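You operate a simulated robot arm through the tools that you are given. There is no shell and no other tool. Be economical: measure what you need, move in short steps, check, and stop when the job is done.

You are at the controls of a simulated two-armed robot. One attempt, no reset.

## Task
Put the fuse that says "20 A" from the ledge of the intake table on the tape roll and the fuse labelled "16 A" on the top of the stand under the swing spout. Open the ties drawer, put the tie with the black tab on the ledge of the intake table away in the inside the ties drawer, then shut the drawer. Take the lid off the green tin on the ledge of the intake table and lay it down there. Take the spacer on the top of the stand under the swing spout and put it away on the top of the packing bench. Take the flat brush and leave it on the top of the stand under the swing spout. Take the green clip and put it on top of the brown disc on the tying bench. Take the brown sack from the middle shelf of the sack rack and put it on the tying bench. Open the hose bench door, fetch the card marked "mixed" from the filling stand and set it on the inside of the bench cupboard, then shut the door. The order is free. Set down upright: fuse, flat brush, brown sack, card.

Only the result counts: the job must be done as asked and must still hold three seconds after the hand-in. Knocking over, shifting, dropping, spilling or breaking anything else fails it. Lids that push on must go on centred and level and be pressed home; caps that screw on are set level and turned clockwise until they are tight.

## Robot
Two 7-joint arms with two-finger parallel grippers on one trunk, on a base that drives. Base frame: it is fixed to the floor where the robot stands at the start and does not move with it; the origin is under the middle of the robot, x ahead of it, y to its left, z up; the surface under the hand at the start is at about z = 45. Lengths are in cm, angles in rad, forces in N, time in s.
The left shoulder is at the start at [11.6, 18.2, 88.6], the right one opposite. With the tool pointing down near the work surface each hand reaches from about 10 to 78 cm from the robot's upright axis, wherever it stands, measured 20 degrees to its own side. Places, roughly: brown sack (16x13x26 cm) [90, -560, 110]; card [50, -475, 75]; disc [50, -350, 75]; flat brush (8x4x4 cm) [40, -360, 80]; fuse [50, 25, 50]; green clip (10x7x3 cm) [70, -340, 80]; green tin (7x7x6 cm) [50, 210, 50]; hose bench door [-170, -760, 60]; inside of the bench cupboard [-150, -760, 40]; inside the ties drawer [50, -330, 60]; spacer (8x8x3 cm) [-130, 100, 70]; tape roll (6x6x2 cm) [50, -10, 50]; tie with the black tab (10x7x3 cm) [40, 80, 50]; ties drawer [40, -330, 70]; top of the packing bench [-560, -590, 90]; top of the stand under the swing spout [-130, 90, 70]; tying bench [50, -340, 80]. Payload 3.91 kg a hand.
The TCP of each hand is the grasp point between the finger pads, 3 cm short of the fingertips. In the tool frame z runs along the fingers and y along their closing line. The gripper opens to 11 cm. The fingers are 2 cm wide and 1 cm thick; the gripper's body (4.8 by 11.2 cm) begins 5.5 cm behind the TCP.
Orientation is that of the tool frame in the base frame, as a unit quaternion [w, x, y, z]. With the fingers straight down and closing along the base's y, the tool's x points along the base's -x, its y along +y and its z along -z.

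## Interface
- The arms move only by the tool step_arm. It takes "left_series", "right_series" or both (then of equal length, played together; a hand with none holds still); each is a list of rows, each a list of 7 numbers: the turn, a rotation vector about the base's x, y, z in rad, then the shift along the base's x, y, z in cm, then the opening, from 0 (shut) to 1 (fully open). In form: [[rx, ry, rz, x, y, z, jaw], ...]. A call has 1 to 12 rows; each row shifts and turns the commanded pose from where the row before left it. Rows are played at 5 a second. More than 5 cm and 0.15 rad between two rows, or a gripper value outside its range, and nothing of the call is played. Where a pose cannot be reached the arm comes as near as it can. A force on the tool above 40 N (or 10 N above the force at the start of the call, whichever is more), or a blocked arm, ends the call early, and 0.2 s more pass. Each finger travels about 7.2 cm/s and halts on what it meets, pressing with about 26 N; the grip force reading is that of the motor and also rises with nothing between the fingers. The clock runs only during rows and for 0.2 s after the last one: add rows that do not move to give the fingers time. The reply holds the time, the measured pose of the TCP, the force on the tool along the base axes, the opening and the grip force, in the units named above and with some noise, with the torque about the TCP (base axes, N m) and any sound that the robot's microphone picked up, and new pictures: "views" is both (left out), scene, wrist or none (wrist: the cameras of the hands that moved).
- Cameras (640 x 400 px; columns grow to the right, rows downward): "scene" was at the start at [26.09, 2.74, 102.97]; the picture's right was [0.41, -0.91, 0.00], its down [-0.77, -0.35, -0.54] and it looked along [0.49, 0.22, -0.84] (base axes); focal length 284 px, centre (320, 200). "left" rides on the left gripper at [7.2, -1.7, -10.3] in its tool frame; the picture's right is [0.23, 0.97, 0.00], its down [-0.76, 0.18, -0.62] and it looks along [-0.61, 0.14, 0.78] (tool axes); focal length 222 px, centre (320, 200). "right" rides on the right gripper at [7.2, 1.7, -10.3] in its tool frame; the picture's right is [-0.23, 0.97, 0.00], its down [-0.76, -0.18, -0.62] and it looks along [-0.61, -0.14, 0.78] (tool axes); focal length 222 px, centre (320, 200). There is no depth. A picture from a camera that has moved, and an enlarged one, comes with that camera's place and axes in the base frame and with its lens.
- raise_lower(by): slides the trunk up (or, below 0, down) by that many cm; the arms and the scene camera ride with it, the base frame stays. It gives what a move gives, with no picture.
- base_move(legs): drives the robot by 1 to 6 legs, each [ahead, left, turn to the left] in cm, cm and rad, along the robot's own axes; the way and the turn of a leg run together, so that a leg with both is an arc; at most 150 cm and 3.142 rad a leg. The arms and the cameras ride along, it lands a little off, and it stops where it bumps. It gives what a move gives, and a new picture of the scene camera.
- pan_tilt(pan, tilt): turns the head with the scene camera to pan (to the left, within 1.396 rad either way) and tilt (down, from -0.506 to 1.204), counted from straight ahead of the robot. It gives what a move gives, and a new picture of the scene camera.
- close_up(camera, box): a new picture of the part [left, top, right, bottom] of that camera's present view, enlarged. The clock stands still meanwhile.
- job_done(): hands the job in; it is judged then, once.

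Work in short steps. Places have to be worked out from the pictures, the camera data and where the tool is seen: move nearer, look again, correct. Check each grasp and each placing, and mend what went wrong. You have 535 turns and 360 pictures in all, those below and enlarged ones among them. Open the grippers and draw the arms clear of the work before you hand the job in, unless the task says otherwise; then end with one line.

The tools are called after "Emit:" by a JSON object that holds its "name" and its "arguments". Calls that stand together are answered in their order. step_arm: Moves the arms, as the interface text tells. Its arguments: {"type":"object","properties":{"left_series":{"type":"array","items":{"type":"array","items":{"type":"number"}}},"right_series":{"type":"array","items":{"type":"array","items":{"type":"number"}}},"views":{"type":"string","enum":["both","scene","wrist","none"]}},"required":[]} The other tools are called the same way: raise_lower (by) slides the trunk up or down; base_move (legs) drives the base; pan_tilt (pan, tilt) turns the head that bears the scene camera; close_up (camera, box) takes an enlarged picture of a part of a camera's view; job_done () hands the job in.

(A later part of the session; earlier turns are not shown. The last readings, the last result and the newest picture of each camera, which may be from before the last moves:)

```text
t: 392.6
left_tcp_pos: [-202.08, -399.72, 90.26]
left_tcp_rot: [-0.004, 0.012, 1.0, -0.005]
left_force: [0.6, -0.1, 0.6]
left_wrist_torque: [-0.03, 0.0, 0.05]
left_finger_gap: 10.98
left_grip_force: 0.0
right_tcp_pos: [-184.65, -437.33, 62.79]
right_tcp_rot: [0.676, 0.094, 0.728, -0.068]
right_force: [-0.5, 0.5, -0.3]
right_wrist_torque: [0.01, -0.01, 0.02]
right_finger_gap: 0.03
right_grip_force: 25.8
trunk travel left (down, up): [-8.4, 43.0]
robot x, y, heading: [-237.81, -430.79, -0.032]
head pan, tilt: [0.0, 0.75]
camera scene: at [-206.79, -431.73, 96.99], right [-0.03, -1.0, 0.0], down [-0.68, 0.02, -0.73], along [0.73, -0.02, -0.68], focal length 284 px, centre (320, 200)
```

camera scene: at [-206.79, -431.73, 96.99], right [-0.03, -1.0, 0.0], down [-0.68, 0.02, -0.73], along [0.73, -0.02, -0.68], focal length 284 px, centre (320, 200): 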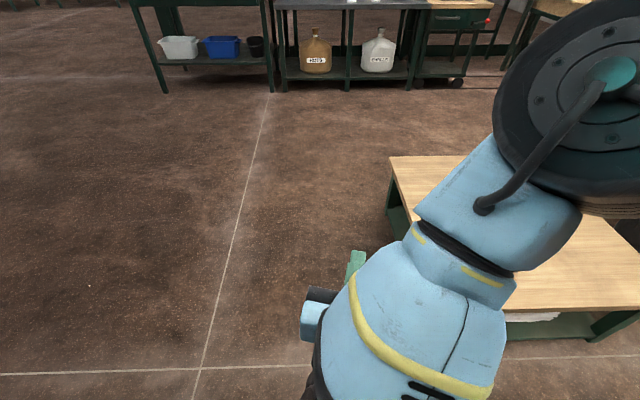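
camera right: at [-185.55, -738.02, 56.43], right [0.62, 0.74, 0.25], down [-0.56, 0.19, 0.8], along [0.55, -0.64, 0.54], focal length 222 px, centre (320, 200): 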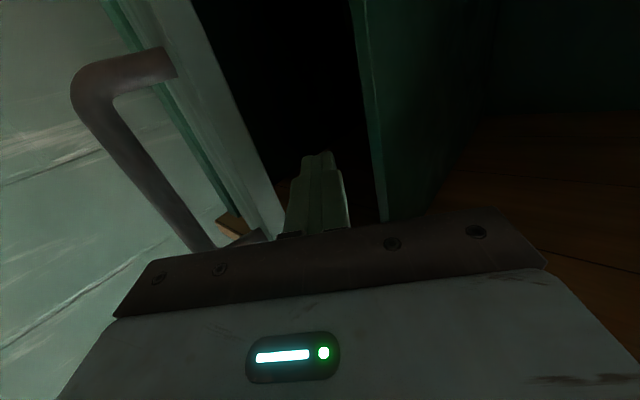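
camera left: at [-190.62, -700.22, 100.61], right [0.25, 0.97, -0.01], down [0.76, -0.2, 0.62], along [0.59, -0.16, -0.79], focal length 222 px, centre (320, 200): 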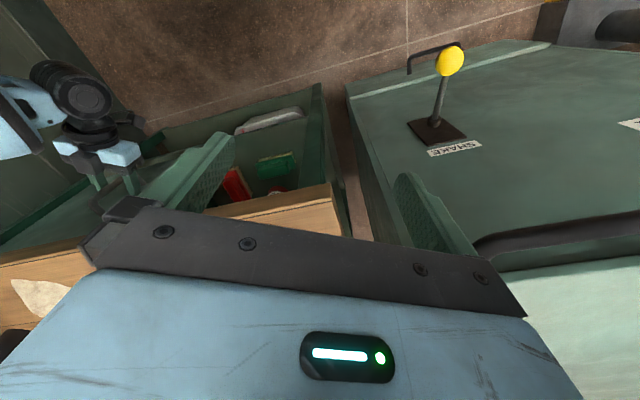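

A low bench is on the right ahead; I go 35 more left before driving east.

Emit:
{"name": "base_move", "arguments": {"legs": [[0, 35, 0.032], [150, 0, 0], [28, 0, 0], [0, -78, 0]]}}

Emit:
{"name": "raise_lower", "arguments": {"by": 16}}

```text
t: 411.7
left_tcp_pos: [-23.59, -443.49, 90.14]
left_tcp_rot: [-0.004, 0.01, 1.0, -0.004]
left_force: [0.4, 0.0, 0.3]
left_wrist_torque: [-0.01, -0.01, 0.03]
left_finger_gap: 11.01
left_grip_force: 0.1
right_tcp_pos: [-5.81, -480.84, 62.85]
right_tcp_rot: [0.676, 0.093, 0.728, -0.067]
right_force: [0.0, 0.5, -0.2]
right_wrist_torque: [-0.01, 0.01, -0.01]
right_finger_gap: 0.0
right_grip_force: 26.5
trunk travel left (down, up): [-8.4, 43.0]
robot x, y, heading: [-58.85, -474.18, -0.019]
head pan, tilt: [0.0, 0.75]
camera scene: at [-28.09, -475.48, 96.99], right [-0.02, -1.0, 0.0], down [-0.68, 0.01, -0.73], along [0.73, -0.02, -0.68], focal length 284 px, centre (320, 200)
```

scene: 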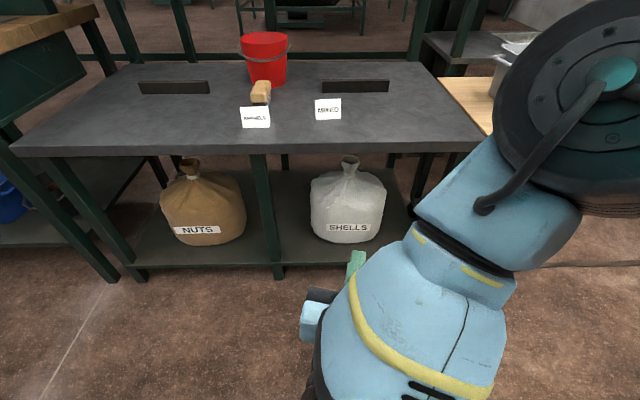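

```text
t: 413.6
left_tcp_pos: [-23.6, -443.48, 106.23]
left_tcp_rot: [-0.005, 0.011, 1.0, -0.005]
left_force: [0.9, 0.2, 0.3]
left_wrist_torque: [0.01, 0.0, 0.05]
left_finger_gap: 10.99
left_grip_force: 0.1
right_tcp_pos: [-4.33, -482.91, 80.59]
right_tcp_rot: [0.683, 0.121, 0.716, -0.073]
right_force: [0.4, -0.7, -0.7]
right_wrist_torque: [0.04, -0.01, -0.02]
right_finger_gap: 0.0
right_grip_force: 26.1
trunk travel left (down, up): [-24.4, 27.0]
robot x, y, heading: [-58.99, -474.47, -0.018]
head pan, tilt: [0.0, 0.75]
```

Triangulation: stand top z≈62, MIXED card ≈[40,-479]. I set the right hand to yaw 0 and ~45° pitch down, open.

Emit:
{"name": "step_arm", "arguments": {"right_series": [[0, 0, 0.135, 0, 0.5, 1, 0.5], [0, 0, 0.135, 0, 0.5, 1, 1], [0, 0.15, 0, 0, 0.5, 1, 1], [0, 0.15, 0, 0, 0.5, 1, 1], [0, 0.15, 0, 0, 0.5, 1, 1], [0, 0.15, 0, 0, 0.5, 1, 1], [0, 0.14, 0, 0, 0.5, 1, 1], [0, 0, 0, 0, 0, 0, 1]], "views": "none"}}

Emit:
{"name": "base_move", "arguments": {"legs": [[24, 0, 0.018]]}}

Emit:
{"name": "step_arm", "arguments": {"right_series": [[0, 0, 0, 0, 0, 0, 1]], "views": "wrist"}}

```text
t: 415.4
left_tcp_pos: [-23.66, -443.45, 106.17]
left_tcp_rot: [-0.004, 0.01, 1.0, -0.004]
left_force: [0.8, 0.1, 0.1]
left_wrist_torque: [-0.03, -0.04, -0.03]
left_finger_gap: 11.02
left_grip_force: 0.0
right_tcp_pos: [-5.85, -477.4, 85.82]
right_tcp_rot: [0.367, 0.003, 0.93, 0.026]
right_force: [0.1, 0.4, -0.5]
right_wrist_torque: [-0.04, 0.01, 0.0]
right_finger_gap: 11.02
right_grip_force: 0.1
trunk travel left (down, up): [-24.4, 27.0]
robot x, y, heading: [-59.32, -474.83, -0.024]
head pan, tilt: [0.0, 0.75]
```

```text
t: 417.1
left_tcp_pos: [-0.45, -443.12, 106.18]
left_tcp_rot: [-0.005, 0.0, 1.0, -0.005]
left_force: [0.2, 0.0, 0.5]
left_wrist_torque: [0.02, 0.06, 0.03]
left_finger_gap: 11.0
left_grip_force: 0.1
right_tcp_pos: [17.96, -476.54, 85.77]
right_tcp_rot: [0.366, -0.008, 0.93, 0.031]
right_force: [0.2, 0.1, -0.4]
right_wrist_torque: [-0.01, -0.02, -0.01]
right_finger_gap: 10.99
right_grip_force: 0.0
trunk travel left (down, up): [-24.4, 27.0]
robot x, y, heading: [-34.86, -475.03, -0.004]
head pan, tilt: [0.0, 0.75]
camera scene: at [-10.55, -475.06, 115.52], right [0.0, -1.0, 0.0], down [-0.68, 0.0, -0.73], along [0.73, 0.0, -0.68], focal length 284 px, centre (320, 200)
```

scene: 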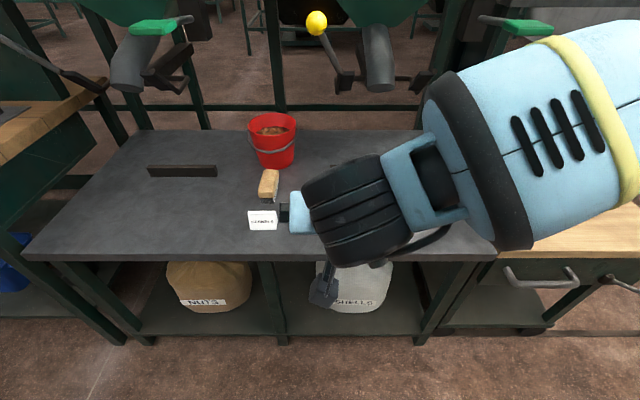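

```text
t: 417.5
left_tcp_pos: [-0.57, -442.96, 106.12]
left_tcp_rot: [-0.004, -0.001, 1.0, -0.005]
left_force: [0.2, 0.1, 0.4]
left_wrist_torque: [0.02, 0.01, -0.01]
left_finger_gap: 11.0
left_grip_force: 0.0
right_tcp_pos: [17.9, -476.54, 85.74]
right_tcp_rot: [0.368, -0.006, 0.929, 0.03]
right_force: [0.9, -0.4, 0.5]
right_wrist_torque: [-0.02, 0.01, 0.02]
right_finger_gap: 10.99
right_grip_force: 0.1
trunk travel left (down, up): [-24.4, 27.0]
robot x, y, heading: [-34.76, -475.19, 0.003]
head pan, tilt: [0.0, 0.75]
camera right: at [5.69, -475.38, 88.47], right [0.13, 0.97, 0.2], down [0.14, -0.22, 0.97], along [0.98, -0.1, -0.16], focal length 222 px, centre (320, 200)
```

right: 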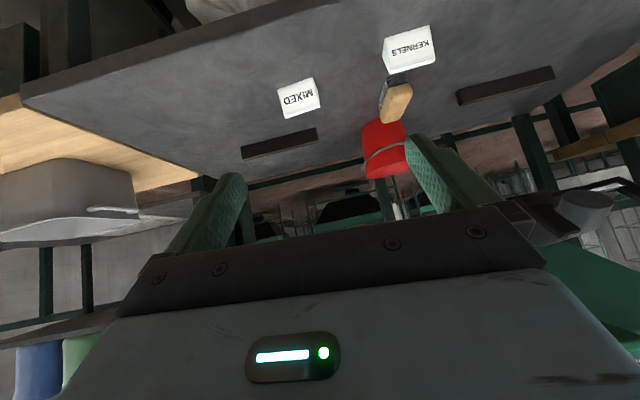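

The card is at [40.7,-479]. I fix the small roll and move to a pre-approach point behind and above it.

Emit:
{"name": "step_arm", "arguments": {"right_series": [[-0.05, 0, -0.033, 3.6, -0.65, -3, 1], [0, 0, 0, 3.6, -0.65, -3, 1], [0, 0, 0, 3.6, -0.65, -3, 1], [0, 0, 0, 3.6, -0.65, -3, 1], [0, 0, 0, 0, 0, 0, 1]], "views": "wrist"}}

```text
t: 418.7
left_tcp_pos: [-0.5, -443.02, 106.23]
left_tcp_rot: [-0.004, -0.001, 1.0, -0.004]
left_force: [-0.1, 1.0, 0.3]
left_wrist_torque: [0.02, -0.01, 0.01]
left_finger_gap: 10.99
left_grip_force: 0.1
right_tcp_pos: [32.28, -479.21, 73.98]
right_tcp_rot: [0.368, -0.001, 0.93, 0.002]
right_force: [0.1, -0.1, -0.2]
right_wrist_torque: [0.01, 0.0, -0.05]
right_finger_gap: 10.98
right_grip_force: 0.1
trunk travel left (down, up): [-24.4, 27.0]
robot x, y, heading: [-35.24, -474.54, -0.002]
head pan, tilt: [0.0, 0.75]
camera right: at [20.08, -477.45, 76.56], right [0.16, 0.97, 0.16], down [0.13, -0.18, 0.98], along [0.98, -0.14, -0.16], focal length 222 px, centre (320, 200)
```

right: 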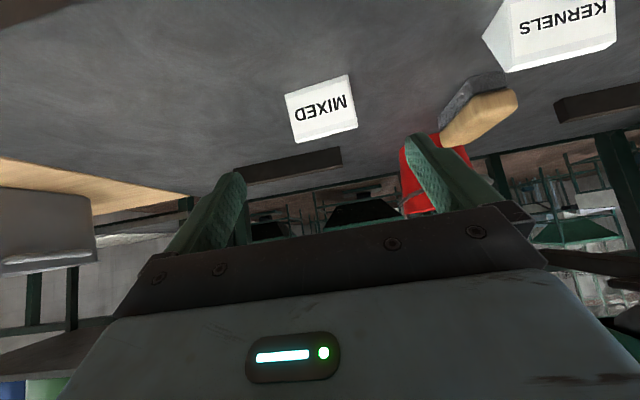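

Advance along the hand's axis onto the card.

Emit:
{"name": "step_arm", "arguments": {"right_series": [[0, 0, 0, 2.8, 0.1, -2.95, 0.95], [0, 0, 0, 2.8, 0.1, -2.95, 0.95], [0, 0, 0, 2.2, 0.1, -2.3, 0.95], [0, 0, 0, 0, 0, 0, 0.95]], "views": "wrist"}}

```text
t: 419.7
left_tcp_pos: [-0.45, -442.87, 106.23]
left_tcp_rot: [-0.003, -0.001, 1.0, -0.004]
left_force: [-0.6, 0.3, 0.1]
left_wrist_torque: [0.02, 0.01, -0.02]
left_finger_gap: 11.01
left_grip_force: 0.0
right_tcp_pos: [40.04, -479.01, 65.7]
right_tcp_rot: [0.367, -0.001, 0.93, 0.001]
right_force: [0.1, -0.4, 0.1]
right_wrist_torque: [0.01, 0.02, 0.01]
right_finger_gap: 10.44
right_grip_force: 0.1
trunk travel left (down, up): [-24.4, 27.0]
robot x, y, heading: [-35.02, -475.12, -0.004]
head pan, tilt: [0.0, 0.75]
camera right: at [27.78, -477.3, 68.21], right [0.16, 0.97, 0.16], down [0.13, -0.18, 0.98], along [0.98, -0.14, -0.16], focal length 222 px, centre (320, 200)
```

right: 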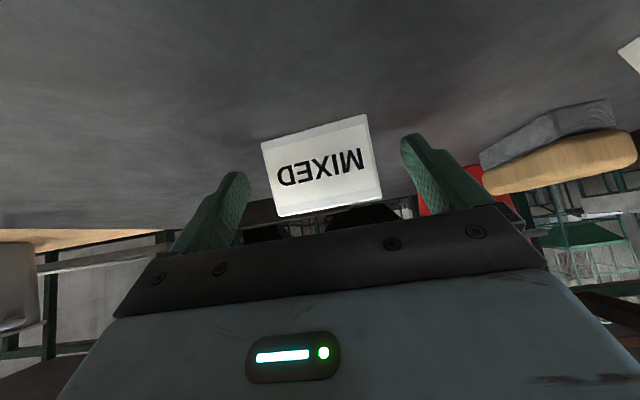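

Card is between the fingers. Advance 0.8 more and close gently.

Emit:
{"name": "step_arm", "arguments": {"right_series": [[0, 0, 0, 0.5, 0, -0.5, 0.9], [0, 0, 0, 0, 0, 0, 0.6], [0, 0, 0, 0, 0, 0, 0.3], [0, 0, 0, 0, 0, 0, 0], [0, 0, 0, 0, 0, 0, 0], [0, 0, 0, 0, 0, 0, 0]], "views": "wrist"}}

```text
t: 421.1
left_tcp_pos: [-0.44, -443.06, 106.22]
left_tcp_rot: [-0.005, -0.001, 1.0, -0.004]
left_force: [0.8, 0.7, 0.1]
left_wrist_torque: [0.01, -0.03, 0.0]
left_finger_gap: 10.98
left_grip_force: 0.1
right_tcp_pos: [40.53, -478.92, 65.05]
right_tcp_rot: [0.367, -0.001, 0.93, 0.001]
right_force: [-0.2, -0.1, -0.5]
right_wrist_torque: [0.04, -0.02, 0.01]
right_finger_gap: 6.6
right_grip_force: 26.1
trunk travel left (down, up): [-24.4, 27.0]
robot x, y, heading: [-34.95, -475.02, 0.0]
head pan, tilt: [0.0, 0.75]
camera right: at [28.32, -477.24, 67.66], right [0.16, 0.97, 0.16], down [0.13, -0.18, 0.98], along [0.98, -0.14, -0.16], focal length 222 px, centre (320, 200)
```

right: 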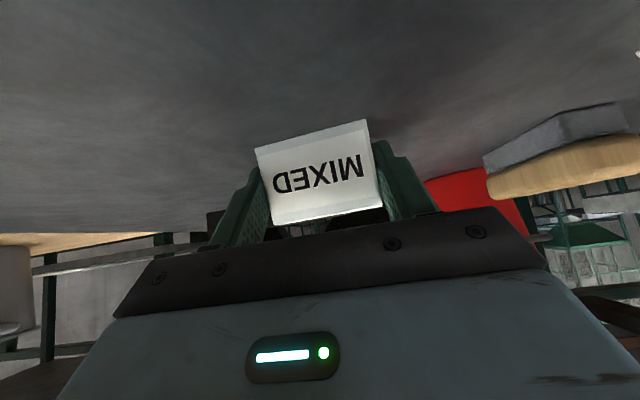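

Gripped (gap 6.6). Lift 12 and check.

Emit:
{"name": "step_arm", "arguments": {"right_series": [[0, 0, 0, 0, 0, 2, 0], [0, 0, 0, -1, 0, 4, 0], [0, 0, 0, -2, 0, 4, 0], [0, 0, 0, -3, 0, 3, 0], [0, 0, 0, 0, 0, 0, 0]], "views": "wrist"}}

```text
t: 422.3
left_tcp_pos: [-0.31, -443.04, 106.13]
left_tcp_rot: [-0.004, -0.001, 1.0, -0.005]
left_force: [0.2, -0.3, -1.0]
left_wrist_torque: [-0.03, 0.0, 0.0]
left_finger_gap: 11.02
left_grip_force: 0.0
right_tcp_pos: [34.94, -479.05, 78.09]
right_tcp_rot: [0.367, -0.001, 0.93, 0.001]
right_force: [0.2, 0.0, -0.1]
right_wrist_torque: [0.02, -0.02, 0.02]
right_finger_gap: 6.6
right_grip_force: 26.0
trunk travel left (down, up): [-24.4, 27.0]
robot x, y, heading: [-35.18, -474.55, 0.006]
head pan, tilt: [0.0, 0.75]
camera right: at [22.61, -477.31, 80.65], right [0.16, 0.97, 0.16], down [0.13, -0.18, 0.98], along [0.98, -0.14, -0.16], focal length 222 px, centre (320, 200)
```

right: 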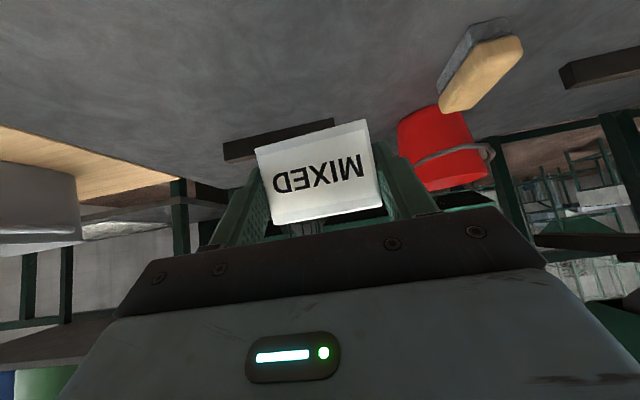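

Card held. I retract the hand and drive the same way back to the hose bench aisle.

Emit:
{"name": "step_arm", "arguments": {"right_series": [[0, 0, 0, -4, 0, 1, 0], [0, 0, 0, -4, 0, 1, 0], [0, 0, 0, -4, 0, 1, 0], [0, 0, 0, -4, 0, 1, 0], [0, 0, 0, -4, 0, 0, 0], [0, 0, 0, 0, 0, 0, 0]], "views": "none"}}

Emit:
{"name": "base_move", "arguments": {"legs": [[-25, 0, 0], [0, 78, 0], [-150, 0, 0], [-34, 0, 0]]}}

```text
t: 423.7
left_tcp_pos: [-0.39, -442.91, 106.34]
left_tcp_rot: [-0.004, -0.001, 1.0, -0.005]
left_force: [-0.7, -0.3, 0.2]
left_wrist_torque: [-0.01, 0.02, -0.02]
left_finger_gap: 11.02
left_grip_force: 0.0
right_tcp_pos: [14.61, -479.0, 82.05]
right_tcp_rot: [0.367, -0.002, 0.93, 0.002]
right_force: [0.4, 0.5, -0.6]
right_wrist_torque: [-0.02, 0.01, 0.0]
right_finger_gap: 6.6
right_grip_force: 26.0
trunk travel left (down, up): [-24.4, 27.0]
robot x, y, heading: [-34.99, -475.2, -0.001]
head pan, tilt: [0.0, 0.75]
```

```text
t: 441.3
left_tcp_pos: [-212.44, -368.38, 106.25]
left_tcp_rot: [-0.004, -0.012, 1.0, -0.004]
left_force: [0.0, -0.6, 0.2]
left_wrist_torque: [0.01, -0.02, -0.01]
left_finger_gap: 11.03
left_grip_force: 0.1
right_tcp_pos: [-196.56, -404.18, 81.99]
right_tcp_rot: [0.367, -0.012, 0.93, 0.005]
right_force: [0.4, 0.7, -0.9]
right_wrist_torque: [0.01, 0.01, 0.0]
right_finger_gap: 6.49
right_grip_force: 26.1
trunk travel left (down, up): [-24.4, 27.0]
robot x, y, heading: [-246.66, -401.04, 0.025]
head pan, tilt: [0.0, 0.75]
camera scene: at [-221.88, -400.64, 115.54], right [0.02, -1.0, 0.0], down [-0.68, -0.02, -0.73], along [0.73, 0.02, -0.68], focal length 284 px, centre (320, 200)
```

scene: 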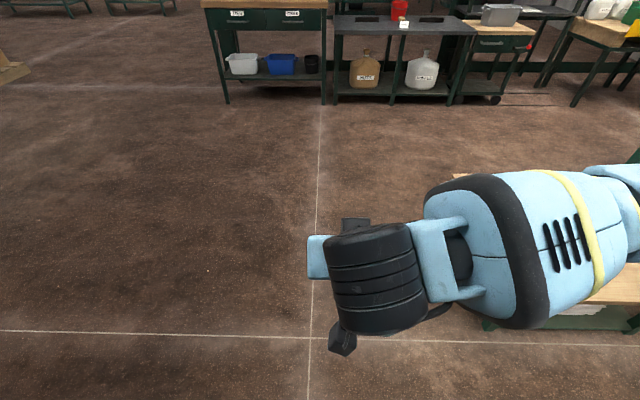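

Now strafe right down the aisle to y≈-700.

Emit:
{"name": "base_move", "arguments": {"legs": [[0, 0, -0.025], [0, -150, 0], [0, -148, 0]]}}

Emit:
{"name": "pan_tilt", "arguments": {"pan": -0.3, "tilt": 0.75}}

```text
t: 467.3
left_tcp_pos: [-214.35, -663.59, 106.26]
left_tcp_rot: [-0.004, 0.014, 1.0, -0.005]
left_force: [0.2, -1.3, 0.2]
left_wrist_torque: [-0.02, -0.01, 0.01]
left_finger_gap: 10.98
left_grip_force: 0.1
right_tcp_pos: [-200.25, -700.03, 82.05]
right_tcp_rot: [0.366, 0.012, 0.93, -0.004]
right_force: [-0.3, 1.0, -0.3]
right_wrist_torque: [-0.02, 0.02, 0.0]
right_finger_gap: 6.5
right_grip_force: 25.9
trunk travel left (down, up): [-24.4, 27.0]
robot x, y, heading: [-250.2, -694.55, -0.027]
head pan, tilt: [0.0, 0.75]
camera scene: at [-225.41, -695.38, 115.53], right [-0.03, -1.0, 0.0], down [-0.68, 0.02, -0.73], along [0.73, -0.02, -0.68], focal length 284 px, centre (320, 200)
```

scene: 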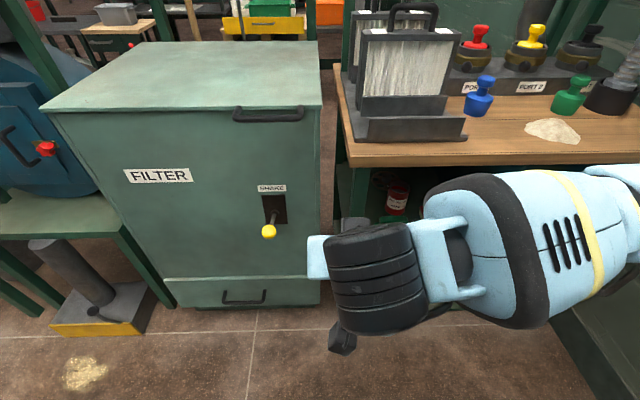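

```text
t: 468.1
left_tcp_pos: [-214.32, -663.51, 106.31]
left_tcp_rot: [-0.005, 0.013, 1.0, -0.004]
left_force: [1.3, 0.2, -0.2]
left_wrist_torque: [-0.01, 0.0, 0.0]
left_finger_gap: 10.99
left_grip_force: 0.2
right_tcp_pos: [-200.26, -700.16, 82.03]
right_tcp_rot: [0.367, 0.012, 0.93, -0.004]
right_force: [0.1, 0.0, -0.4]
right_wrist_torque: [0.0, 0.02, 0.0]
right_finger_gap: 6.47
right_grip_force: 25.6
trunk travel left (down, up): [-24.4, 27.0]
robot x, y, heading: [-249.8, -694.35, -0.03]
head pan, tilt: [-0.3, 0.75]
camera scene: at [-225.85, -697.81, 115.53], right [-0.32, -0.95, 0.0], down [-0.65, 0.22, -0.73], along [0.69, -0.23, -0.68], focal length 284 px, centre (320, 200)
```

scene: 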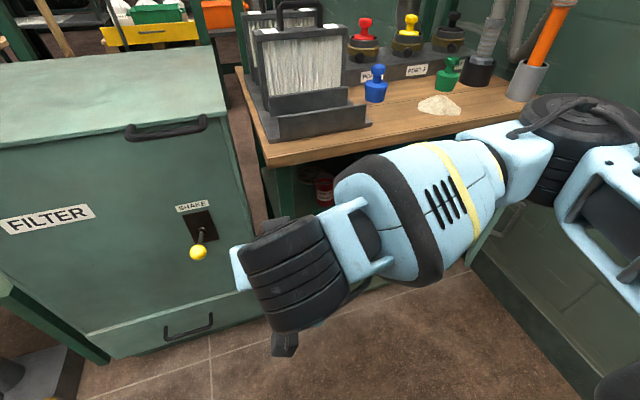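

I turn to heading ≈-0.45, lower the trunk, and approach the open cupboard like before.

Emit:
{"name": "base_move", "arguments": {"legs": [[0, 0, -0.42]]}}

Emit:
{"name": "raise_lower", "arguments": {"by": -20}}

Emit:
{"name": "base_move", "arguments": {"legs": [[8, -20, 0]]}}

```text
t: 469.8
left_tcp_pos: [-204.62, -681.3, 106.09]
left_tcp_rot: [-0.005, 0.227, 0.974, -0.004]
left_force: [0.0, 0.1, 0.1]
left_wrist_torque: [-0.01, -0.01, -0.03]
left_finger_gap: 11.0
left_grip_force: 0.0
right_tcp_pos: [-207.11, -720.28, 82.03]
right_tcp_rot: [0.358, 0.211, 0.906, -0.082]
right_force: [-0.5, -0.6, 0.3]
right_wrist_torque: [-0.02, -0.03, -0.02]
right_finger_gap: 6.48
right_grip_force: 25.7
trunk travel left (down, up): [-24.4, 27.0]
robot x, y, heading: [-249.85, -694.42, -0.451]
head pan, tilt: [-0.3, 0.75]
camera scene: at [-229.34, -707.54, 115.53], right [-0.69, -0.73, 0.0], down [-0.5, 0.47, -0.73], along [0.53, -0.5, -0.68], focal length 284 px, centre (320, 200)
```

scene: 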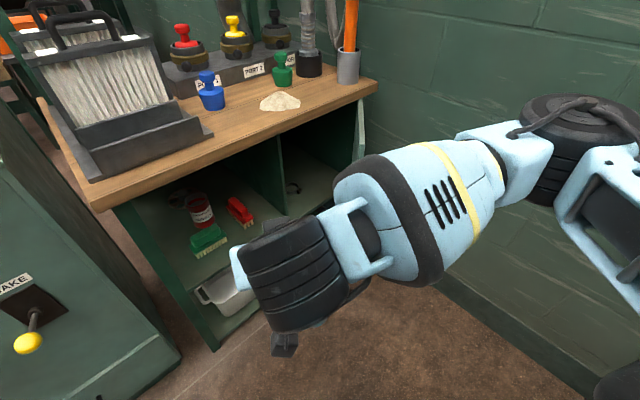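

```text
t: 472.0
left_tcp_pos: [-204.73, -681.26, 86.24]
left_tcp_rot: [-0.004, 0.226, 0.974, -0.003]
left_force: [-0.1, 0.9, -0.4]
left_wrist_torque: [0.0, -0.02, 0.01]
left_finger_gap: 11.0
left_grip_force: 0.0
right_tcp_pos: [-207.18, -720.23, 62.13]
right_tcp_rot: [0.358, 0.209, 0.906, -0.082]
right_force: [0.6, -0.9, -0.1]
right_wrist_torque: [0.01, -0.04, 0.03]
right_finger_gap: 6.5
right_grip_force: 25.7
trunk travel left (down, up): [-4.4, 47.0]
robot x, y, heading: [-249.94, -694.64, -0.46]
head pan, tilt: [-0.3, 0.75]
```

```text
t: 474.4
left_tcp_pos: [-206.52, -703.09, 86.16]
left_tcp_rot: [-0.005, 0.226, 0.974, -0.003]
left_force: [-0.6, 0.0, -0.5]
left_wrist_torque: [0.01, 0.01, -0.02]
left_finger_gap: 10.98
left_grip_force: 0.1
right_tcp_pos: [-209.01, -742.2, 62.19]
right_tcp_rot: [0.359, 0.21, 0.906, -0.082]
right_force: [-0.4, -0.5, 0.3]
right_wrist_torque: [-0.04, -0.01, 0.0]
right_finger_gap: 6.49
right_grip_force: 26.2
trunk travel left (down, up): [-4.4, 47.0]
robot x, y, heading: [-251.49, -716.36, -0.461]
head pan, tilt: [-0.3, 0.75]
camera scene: at [-224.26, -732.88, 92.82], right [-0.69, -0.73, 0.0], down [-0.5, 0.47, -0.73], along [0.53, -0.5, -0.68], focal length 284 px, centre (320, 200)
```

scene: 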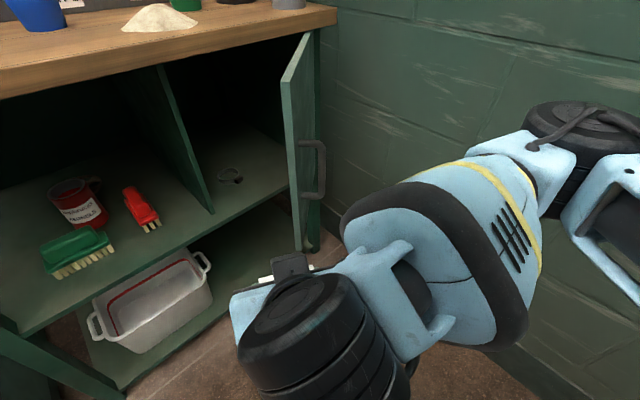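

The door stands ~45° open; cupboard floor z≈42.5, a ring lies near [-160,-758]. I'll put the card at ≈[-163,-768]. First raise the left hand and lower the right one, then drive in a bit.

Emit:
{"name": "step_arm", "arguments": {"right_series": [[0, 0, 0, 1, 1, -3, 0], [0, 0, 0, 1, 1, -3, 0], [0, 0, 0, 1, 0, -3, 0], [0, 0, 0, 0, 0, -3, 0], [0, 0, 0, 0, 0, 0, 0]], "left_series": [[0, 0, 0, 0, 0, 4, 1], [0, 0, 0, 0, 0, 4, 1], [0, 0, 0, 0, 0, 4, 1], [0, 0, 0, 0, 0, 2, 1], [0, 0, 0, 0, 0, 0, 1]], "views": "none"}}

Emit:
{"name": "base_move", "arguments": {"legs": [[22, 2, 0]]}}

Emit:
{"name": "step_arm", "arguments": {"right_series": [[0, 0, 0, 0, 0, 0, 0]], "views": "wrist"}}

```text
t: 475.6
left_tcp_pos: [-206.65, -703.36, 100.26]
left_tcp_rot: [-0.006, 0.227, 0.974, -0.003]
left_force: [-0.3, 0.0, 0.7]
left_wrist_torque: [-0.01, -0.02, -0.04]
left_finger_gap: 10.99
left_grip_force: 0.0
right_tcp_pos: [-206.01, -740.01, 49.97]
right_tcp_rot: [0.358, 0.21, 0.906, -0.082]
right_force: [-0.7, 0.2, 0.0]
right_wrist_torque: [-0.04, 0.0, 0.02]
right_finger_gap: 6.47
right_grip_force: 26.1
trunk travel left (down, up): [-4.4, 47.0]
robot x, y, heading: [-251.78, -716.53, -0.458]
head pan, tilt: [-0.3, 0.75]
```

```text
t: 477.3
left_tcp_pos: [-185.94, -711.3, 100.12]
left_tcp_rot: [-0.005, 0.228, 0.974, -0.004]
left_force: [0.6, 0.3, -0.7]
left_wrist_torque: [0.0, 0.0, -0.02]
left_finger_gap: 10.98
left_grip_force: 0.0
right_tcp_pos: [-185.57, -748.05, 50.0]
right_tcp_rot: [0.358, 0.21, 0.906, -0.082]
right_force: [0.0, -0.9, -0.1]
right_wrist_torque: [0.03, 0.01, 0.01]
right_finger_gap: 6.5
right_grip_force: 25.9
trunk travel left (down, up): [-4.4, 47.0]
robot x, y, heading: [-231.37, -724.56, -0.456]
head pan, tilt: [-0.3, 0.75]
camera scene: at [-203.78, -740.82, 92.81], right [-0.69, -0.73, 0.0], down [-0.5, 0.47, -0.73], along [0.53, -0.5, -0.68], focal length 284 px, centre (320, 200)
```

scene: 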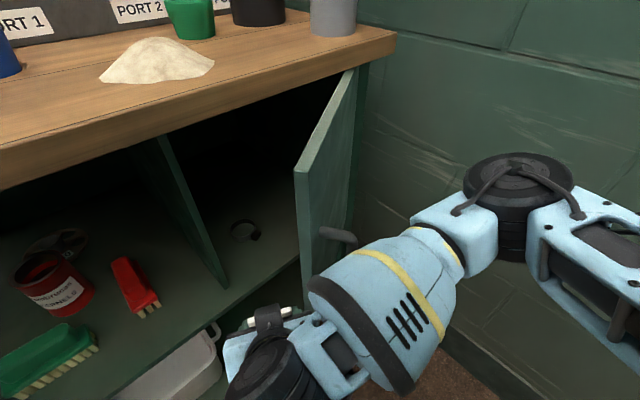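

```text
t: 477.7
left_tcp_pos: [-186.04, -711.41, 100.22]
left_tcp_rot: [-0.005, 0.226, 0.974, -0.004]
left_force: [0.0, -0.3, 0.4]
left_wrist_torque: [0.04, 0.03, 0.0]
left_finger_gap: 11.0
left_grip_force: 0.1
right_tcp_pos: [-185.65, -748.19, 50.02]
right_tcp_rot: [0.358, 0.211, 0.906, -0.084]
right_force: [0.6, 0.5, -0.6]
right_wrist_torque: [0.02, 0.02, -0.03]
right_finger_gap: 6.48
right_grip_force: 25.9
trunk travel left (down, up): [-4.4, 47.0]
robot x, y, heading: [-231.54, -724.57, -0.457]
head pan, tilt: [-0.3, 0.75]
camera right: at [-195.8, -741.06, 52.58], right [0.58, 0.8, 0.16], down [0.04, -0.22, 0.98], along [0.82, -0.56, -0.16], focal length 222 px, centre (320, 200)
```

right: 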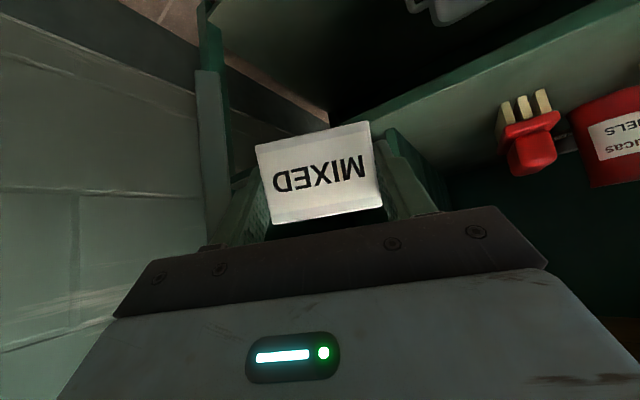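

The hand is past the door's edge. I pull the left hand back a bit, and drive 10 ahead.

Emit:
{"name": "step_arm", "arguments": {"left_series": [[0, 0, 0, -3, 2, 2, 1], [0, 0, 0, -3, 2, 2, 1], [0, 0, 0, -2, 2, 2, 1]], "views": "none"}}

Emit:
{"name": "base_move", "arguments": {"legs": [[10, -1, 0]]}}

Emit:
{"name": "step_arm", "arguments": {"right_series": [[0, 0, 0, 1.8, -1.6, 0, 0], [0, 0, 0, 1.8, -1.6, 0, 0], [0, 0, 0, 1.8, -1.6, 0, 0], [0, 0, 0, 0, 0, 0, 0]]}}

```text
t: 478.5
left_tcp_pos: [-192.6, -708.09, 99.96]
left_tcp_rot: [-0.005, 0.227, 0.974, -0.005]
left_force: [0.4, -0.2, -0.4]
left_wrist_torque: [0.01, -0.01, 0.0]
left_finger_gap: 10.99
left_grip_force: 0.0
left hand out of reach, approached as far as the arm can: row 1, 2, 3
right_tcp_pos: [-185.51, -748.11, 50.0]
right_tcp_rot: [0.358, 0.21, 0.906, -0.082]
right_force: [-0.7, -0.2, 0.0]
right_wrist_torque: [0.0, -0.01, 0.0]
right_finger_gap: 6.49
right_grip_force: 25.8
trunk travel left (down, up): [-4.4, 47.0]
robot x, y, heading: [-231.06, -724.62, -0.458]
head pan, tilt: [-0.3, 0.75]
```

```text
t: 479.3
left_tcp_pos: [-191.24, -708.74, 99.96]
left_tcp_rot: [-0.004, 0.225, 0.974, -0.004]
left_force: [0.6, 0.1, -0.1]
left_wrist_torque: [0.01, -0.05, -0.02]
left_finger_gap: 10.98
left_grip_force: 0.1
right_tcp_pos: [-184.89, -747.72, 49.85]
right_tcp_rot: [0.353, 0.202, 0.911, -0.071]
right_force: [-3.3, 5.0, 1.4]
right_wrist_torque: [-0.36, -0.1, -0.34]
right_finger_gap: 6.5
right_grip_force: 25.6
trunk travel left (down, up): [-4.4, 47.0]
robot x, y, heading: [-230.2, -725.06, -0.46]
head pan, tilt: [-0.3, 0.75]
stopped in leg 1: the force on the tool passed its limit at 71 N (the readings are from after the stop); the commanded pose is now the measured one
camera scene: at [-202.62, -741.5, 92.82], right [-0.69, -0.73, 0.0], down [-0.5, 0.47, -0.73], along [0.53, -0.5, -0.68], focal length 284 px, centre (320, 200)
```

scene: 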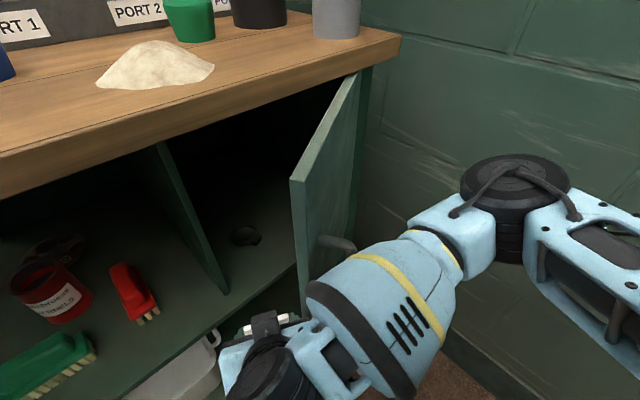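

```text
t: 479.6
left_tcp_pos: [-191.34, -708.64, 99.89]
left_tcp_rot: [-0.004, 0.226, 0.974, -0.004]
left_force: [-0.3, -1.3, -0.2]
left_wrist_torque: [0.05, -0.02, 0.04]
left_finger_gap: 10.99
left_grip_force: 0.1
right_tcp_pos: [-184.52, -747.48, 49.96]
right_tcp_rot: [0.35, 0.193, 0.915, -0.06]
right_force: [-4.7, 8.7, 4.7]
right_wrist_torque: [-0.67, -0.12, -0.57]
right_finger_gap: 6.48
right_grip_force: 26.0
trunk travel left (down, up): [-4.4, 47.0]
robot x, y, heading: [-230.28, -725.27, -0.457]
head pan, tilt: [-0.3, 0.75]
stopped in row 1 (right hand): the force on the tool passed its limit at 60 N (the readings are from after the stop); the commanded pose is now the measured one
camera scene: at [-202.62, -741.46, 92.82], right [-0.69, -0.73, 0.0], down [-0.5, 0.47, -0.73], along [0.53, -0.5, -0.68], focal length 284 px, centre (320, 200)
camera right: at [-195.13, -740.9, 52.9], right [0.54, 0.82, 0.17], down [0.06, -0.25, 0.97], along [0.84, -0.51, -0.19], focal length 222 px, centre (320, 200)
```

scene: 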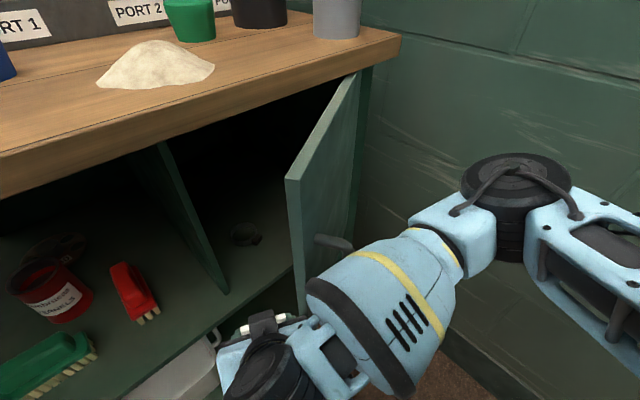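
right: 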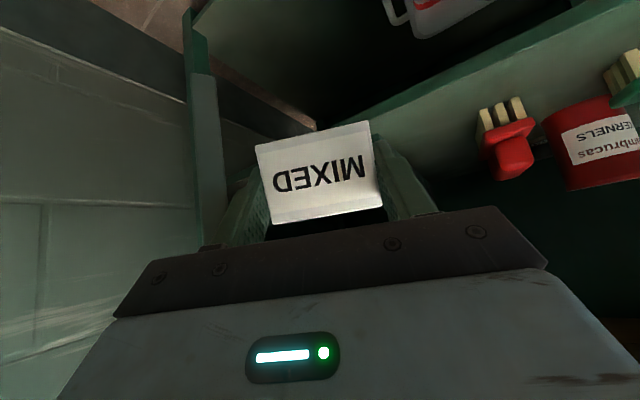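

The gripper body is catching the door's edge. I back off 7, shift left 8, then advance again.

Emit:
{"name": "base_move", "arguments": {"legs": [[-8, 0, 0], [0, 8, 0], [8, 0, 0]]}}

Emit:
{"name": "step_arm", "arguments": {"right_series": [[0, 0, 0, 0, 0, 0, 0]], "views": "wrist"}}

```text
t: 482.3
left_tcp_pos: [-187.68, -701.5, 99.91]
left_tcp_rot: [-0.005, 0.225, 0.974, -0.004]
left_force: [-0.4, -0.3, 0.0]
left_wrist_torque: [0.02, 0.02, -0.01]
left_finger_gap: 10.99
left_grip_force: 0.1
right_tcp_pos: [-180.97, -740.35, 49.82]
right_tcp_rot: [0.349, 0.196, 0.914, -0.063]
right_force: [0.0, -0.3, -0.1]
right_wrist_torque: [-0.01, -0.01, 0.0]
right_finger_gap: 6.47
right_grip_force: 26.3
trunk travel left (down, up): [-4.4, 47.0]
robot x, y, heading: [-226.54, -717.96, -0.458]
head pan, tilt: [-0.3, 0.75]
camera scene: at [-198.95, -734.31, 92.8], right [-0.69, -0.73, 0.0], down [-0.5, 0.47, -0.73], along [0.53, -0.5, -0.68], focal length 284 px, centre (320, 200)
```

scene: 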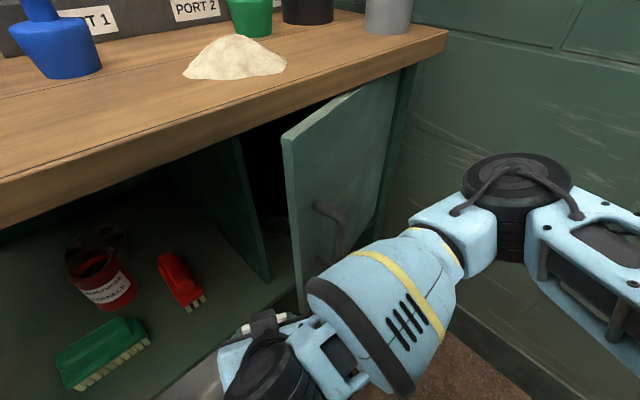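

```text
t: 482.7
left_tcp_pos: [-187.69, -701.51, 99.87]
left_tcp_rot: [-0.005, 0.225, 0.974, -0.004]
left_force: [0.5, 0.3, -0.9]
left_wrist_torque: [0.0, 0.0, -0.02]
left_finger_gap: 11.0
left_grip_force: 0.1
right_tcp_pos: [-181.05, -740.32, 49.9]
right_tcp_rot: [0.35, 0.196, 0.914, -0.062]
right_force: [0.1, -0.4, -0.3]
right_wrist_torque: [0.0, -0.03, 0.0]
right_finger_gap: 6.48
right_grip_force: 26.2
trunk travel left (down, up): [-4.4, 47.0]
robot x, y, heading: [-226.34, -717.88, -0.455]
head pan, tilt: [-0.3, 0.75]
camera right: at [-191.41, -733.85, 52.82], right [0.55, 0.82, 0.17], down [0.06, -0.25, 0.97], along [0.84, -0.52, -0.19], focal length 222 px, centre (320, 200)
```

right: 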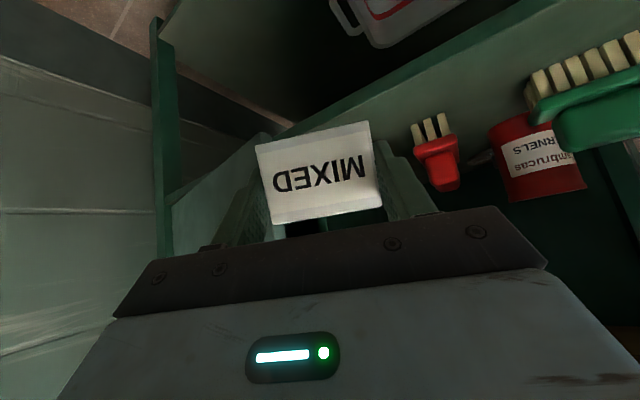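

The door got pushed nearly shut. I'll re-open it with the left hand while the right holds the card up and back. First back away and lift the right hand to the side.

Emit:
{"name": "base_move", "arguments": {"legs": [[-22, -8, 0]]}}

Emit:
{"name": "step_arm", "arguments": {"right_series": [[0, 0, 0, 0, 0, 4, 0], [0, 0, 0, -1, -1, 4, 0], [0, 0, 0, -2, -2, 4, 0], [0, 0, 0, -3, -2, 3, 0], [0, 0, 0, -3, -2, 3, 0], [0, 0, 0, -2, -2, 3, 0], [0, 0, 0, 0, 0, 0, 0], [0, 0, 0, 0, 0, 0, 0], [0, 0, 0, 0, 0, 0, 0], [0, 0, 0, 0, 0, 0, 0], [0, 0, 0, 0, 0, 0, 0], [0, 0, 0, 0, 0, 0, 0]], "left_series": [[-0.063, -0.128, 0, 0.8, -0.4, -1, 0.5], [-0.063, -0.128, 0, 0.8, -0.4, -2, 0.5], [-0.063, -0.128, 0, 0.8, -0.4, -2, 0.5], [-0.063, -0.128, 0, 0.8, -0.4, -2, 0.5], [-0.063, -0.128, 0, 0.8, -0.4, -2, 0.5], [-0.063, -0.128, 0, 0.8, -0.4, -3, 0.5], [-0.063, -0.128, 0, 0.8, -0.4, -3, 0.5], [-0.063, -0.128, 0, 0.8, -0.4, -3, 0.5], [-0.063, -0.128, 0, 0.8, -0.4, -4, 0.5], [-0.063, -0.128, 0, 0.8, -0.4, -4, 0.5], [-0.063, -0.128, 0, 0.8, -0.4, -4, 0.5], [0, 0, 0, 0, 0, -4, 0.5]]}}

```text
t: 484.4
left_tcp_pos: [-210.99, -698.85, 99.86]
left_tcp_rot: [-0.005, 0.226, 0.974, -0.004]
left_force: [0.0, 0.0, 0.1]
left_wrist_torque: [0.02, 0.01, 0.0]
left_finger_gap: 10.96
left_grip_force: 0.0
right_tcp_pos: [-204.18, -737.71, 49.9]
right_tcp_rot: [0.35, 0.196, 0.914, -0.063]
right_force: [-0.1, 0.8, 0.2]
right_wrist_torque: [-0.01, 0.02, -0.02]
right_finger_gap: 6.48
right_grip_force: 26.2
trunk travel left (down, up): [-4.4, 47.0]
robot x, y, heading: [-249.59, -715.26, -0.459]
head pan, tilt: [-0.3, 0.75]
camera scene: at [-222.22, -731.64, 92.83], right [-0.69, -0.73, 0.0], down [-0.5, 0.47, -0.73], along [0.53, -0.5, -0.68], focal length 284 px, centre (320, 200)
```

scene: 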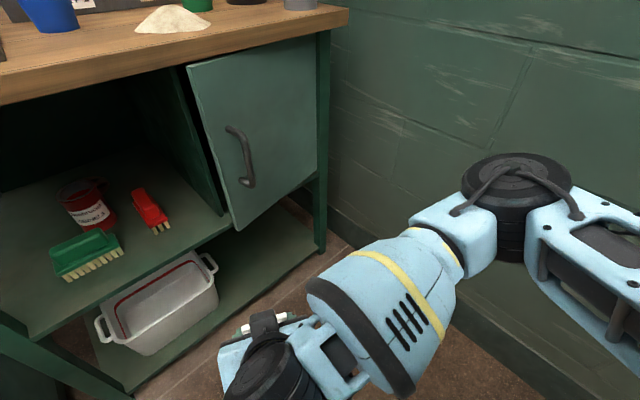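

```text
t: 487.0
left_tcp_pos: [-189.64, -692.8, 86.46]
left_tcp_rot: [0.685, 0.164, 0.691, -0.163]
left_force: [0.2, -0.4, -0.8]
left_wrist_torque: [-0.02, -0.03, 0.0]
left_finger_gap: 5.5
left_grip_force: 0.0
left hand out of reach, approached as far as the arm can: row 6, 7, 8, 9, 10, 11, 12
right_tcp_pos: [-211.82, -746.27, 71.78]
right_tcp_rot: [0.348, 0.197, 0.914, -0.063]
right_force: [0.5, -0.3, -0.3]
right_wrist_torque: [0.02, 0.04, -0.02]
right_finger_gap: 6.5
right_grip_force: 26.3
right hand out of reach, approached as far as the arm can: row 5, 6
trunk travel left (down, up): [-4.4, 47.0]
robot x, y, heading: [-249.92, -715.55, -0.453]
head pan, tilt: [-0.3, 0.75]
camera scene: at [-222.2, -731.64, 92.82], right [-0.69, -0.73, 0.0], down [-0.5, 0.47, -0.73], along [0.53, -0.5, -0.68], focal length 284 px, centre (320, 200)
camera right: at [-222.29, -739.82, 74.81], right [0.55, 0.82, 0.17], down [0.06, -0.25, 0.97], along [0.83, -0.52, -0.19], focal length 222 px, centre (320, 200)
camera left: at [-199.74, -689.51, 79.37], right [0.44, 0.87, -0.23], down [-0.47, 0.44, 0.77], along [0.77, -0.23, 0.6], focal length 222 px, centre (320, 200)
```

scene: 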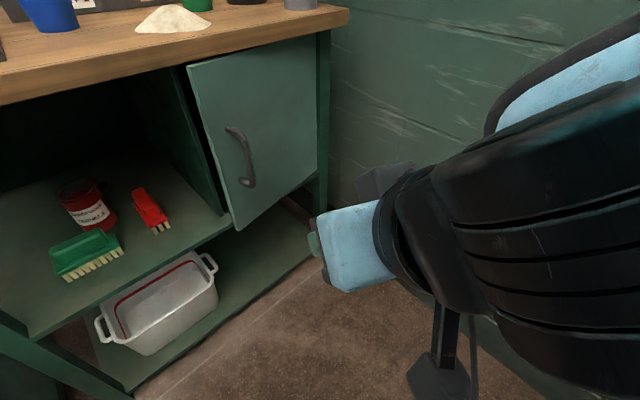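
right: 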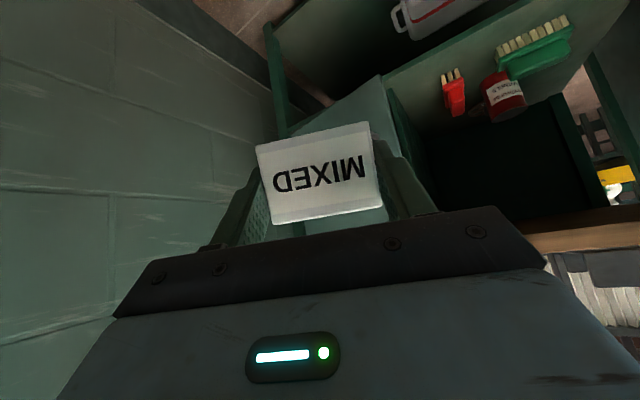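
left: 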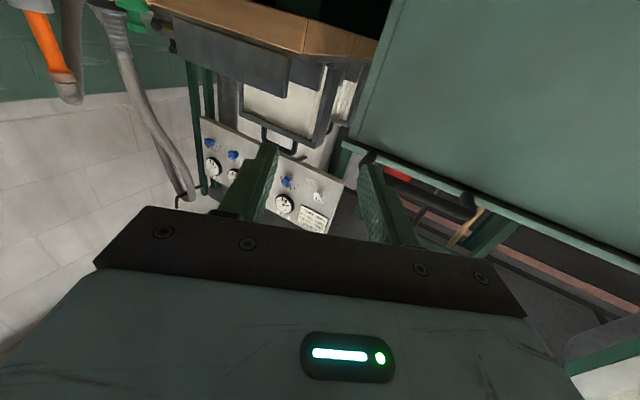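

The left hand is too far left; I bring it inward and down in front of the robot.

Emit:
{"name": "step_arm", "arguments": {"left_series": [[0, 0, 0, -2, -4, 0, 0.5], [0, 0, 0, -2, -4, 0, 0.5], [0, 0, 0, -2, -4, 0, 0.5], [0, 0, 0, -2, -4, -1, 0.5], [0, 0, 0, -1.5, -3.5, -2, 0.5], [0, 0, 0, -1, -3, -3, 0.5], [0, 0, 0, -1, -3, -3, 0.5], [0, 0, 0, -1, -2, -4, 0.5], [0, 0, 0, 0, 0, -4, 0.5], [0, 0, 0, 0, 0, -4, 0.5], [0, 0, 0, 0, 0, 0, 0.5]], "views": "scene"}}

```text
t: 489.4
left_tcp_pos: [-184.31, -717.31, 75.64]
left_tcp_rot: [0.685, 0.163, 0.69, -0.164]
left_force: [0.3, -0.1, 0.4]
left_wrist_torque: [-0.05, -0.02, 0.0]
left_finger_gap: 5.5
left_grip_force: 0.1
left hand out of reach, approached as far as the arm can: row 1, 2, 3, 4, 5, 6, 7, 8, 9
right_tcp_pos: [-211.78, -746.19, 71.69]
right_tcp_rot: [0.347, 0.197, 0.915, -0.063]
right_force: [0.5, 0.4, -1.0]
right_wrist_torque: [0.02, 0.04, -0.01]
right_finger_gap: 6.49
right_grip_force: 26.2
trunk travel left (down, up): [-4.4, 47.0]
robot x, y, heading: [-249.46, -714.96, -0.458]
head pan, tilt: [-0.3, 0.75]
camera scene: at [-222.1, -731.62, 92.78], right [-0.69, -0.73, 0.0], down [-0.5, 0.47, -0.73], along [0.53, -0.5, -0.68], focal length 284 px, centre (320, 200)
```

scene: 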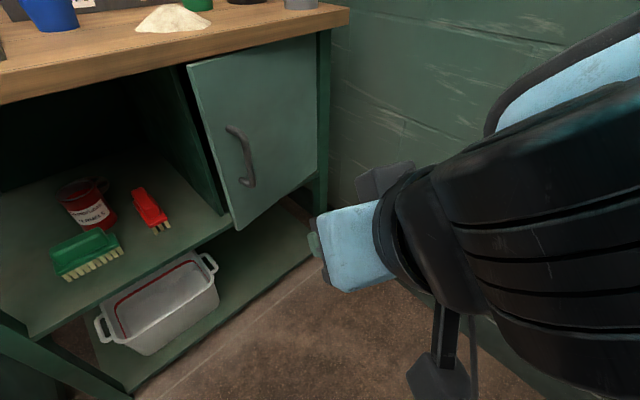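

I move the base back/right so the left hand lines up with the handle, then try lowering it.

Emit:
{"name": "base_move", "arguments": {"legs": [[-6, 0, 0], [0, -22, 0]]}}

Emit:
{"name": "step_arm", "arguments": {"left_series": [[0, 0, 0, 0, 0, -3, 0.5], [0, 0, 0, 0, 0, -3, 0.5], [0, 0, 0, 0, 0, -3, 0.5], [0, 0, 0, 0, 0, -3, 0.5], [0, 0, 0, 0, 0, -2, 0.5], [0, 0, 0, 0, 0, 0, 0.5]], "views": "wrist"}}

```text
t: 492.3
left_tcp_pos: [-198.62, -731.58, 75.81]
left_tcp_rot: [0.685, 0.163, 0.69, -0.166]
left_force: [0.0, -0.6, -0.3]
left_wrist_torque: [0.02, -0.01, 0.0]
left_finger_gap: 5.54
left_grip_force: 0.0
right_tcp_pos: [-226.03, -760.15, 71.74]
right_tcp_rot: [0.346, 0.192, 0.916, -0.064]
right_force: [0.4, 0.2, -0.2]
right_wrist_torque: [0.05, 0.0, 0.04]
right_finger_gap: 6.46
right_grip_force: 26.0
trunk travel left (down, up): [-4.4, 47.0]
robot x, y, heading: [-263.75, -729.93, -0.454]
head pan, tilt: [-0.3, 0.75]
stopped in leg 2: the robot was blocked; the commanded pose is now the measured one
camera scene: at [-236.41, -745.8, 92.94], right [-0.69, -0.73, 0.0], down [-0.49, 0.47, -0.73], along [0.53, -0.51, -0.68], focal length 284 px, centre (320, 200)
```

scene: 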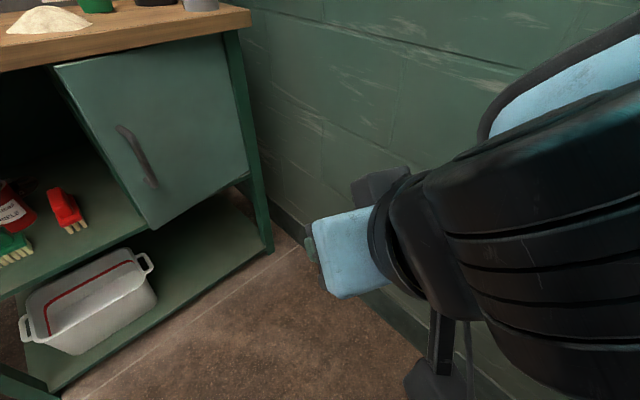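

```text
t: 493.7
left_tcp_pos: [-198.58, -731.54, 61.73]
left_tcp_rot: [0.685, 0.162, 0.69, -0.167]
left_force: [-0.7, -0.3, -0.6]
left_wrist_torque: [0.01, -0.01, 0.0]
left_finger_gap: 5.52
left_grip_force: 0.2
right_tcp_pos: [-225.93, -760.09, 71.68]
right_tcp_rot: [0.346, 0.191, 0.917, -0.063]
right_force: [0.1, -0.6, 0.2]
right_wrist_torque: [0.02, -0.02, 0.01]
right_finger_gap: 6.5
right_grip_force: 25.7
trunk travel left (down, up): [-4.4, 47.0]
robot x, y, heading: [-263.18, -729.59, -0.453]
head pan, tilt: [-0.3, 0.75]
camera left: at [-208.64, -728.43, 54.58], right [0.44, 0.87, -0.23], down [-0.47, 0.44, 0.76], along [0.77, -0.22, 0.6], focal length 222 px, centre (320, 200)
```

left: 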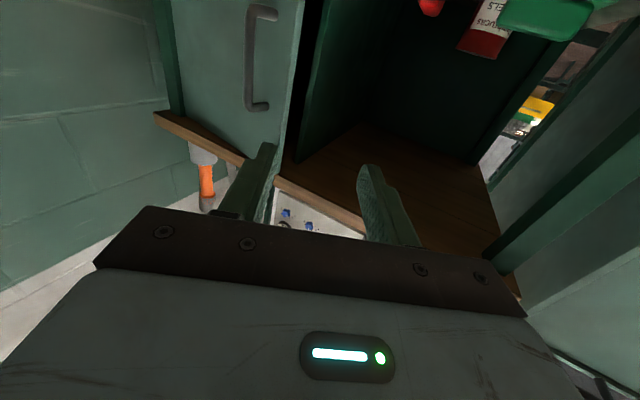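

The base is blocked on the right (elbow at the wall). I straighten the right arm a little and try moving the left hand toward the handle with the base going ahead/left.

Emit:
{"name": "step_arm", "arguments": {"right_series": [[0, 0, 0, 3, 0.5, 2, 0], [0, 0, 0, 3, 0.5, 2, 0], [0, 0, 0, 3, 0.5, 2, 0], [0, 0, 0, 0, 0, 0, 0]], "left_series": [[0, 0, 0, -1.5, -3, 0, 0.5], [0, 0, 0, -1.5, -3, 0, 0.5], [0, 0, 0, -1.5, -3, 0, 0.5], [0, 0, 0, 0, 0, 0, 0.5]], "views": "scene"}}

```text
t: 494.7
left_tcp_pos: [-203.09, -741.04, 61.7]
left_tcp_rot: [0.685, 0.165, 0.691, -0.165]
left_force: [-0.5, 0.0, -0.7]
left_wrist_torque: [0.0, 0.01, 0.01]
left_finger_gap: 5.51
left_grip_force: 0.1
right_tcp_pos: [-216.92, -759.25, 77.51]
right_tcp_rot: [0.344, 0.192, 0.917, -0.061]
right_force: [-0.6, 0.4, 0.0]
right_wrist_torque: [-0.03, 0.01, -0.03]
right_finger_gap: 6.49
right_grip_force: 26.0
trunk travel left (down, up): [-4.4, 47.0]
robot x, y, heading: [-263.4, -730.09, -0.458]
head pan, tilt: [-0.3, 0.75]
camera scene: at [-236.26, -746.24, 92.82], right [-0.69, -0.73, 0.0], down [-0.5, 0.47, -0.73], along [0.53, -0.5, -0.68], focal length 284 px, centre (320, 200)
```

scene: 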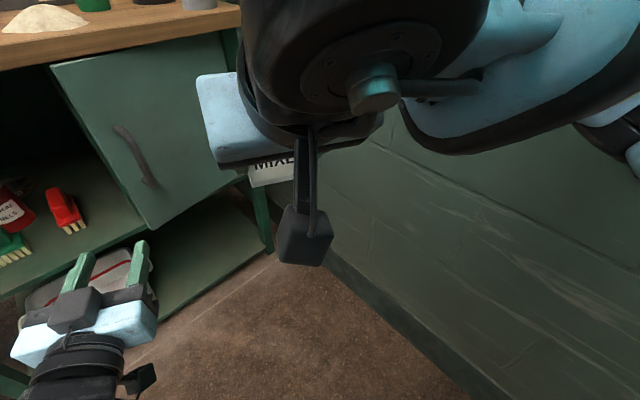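

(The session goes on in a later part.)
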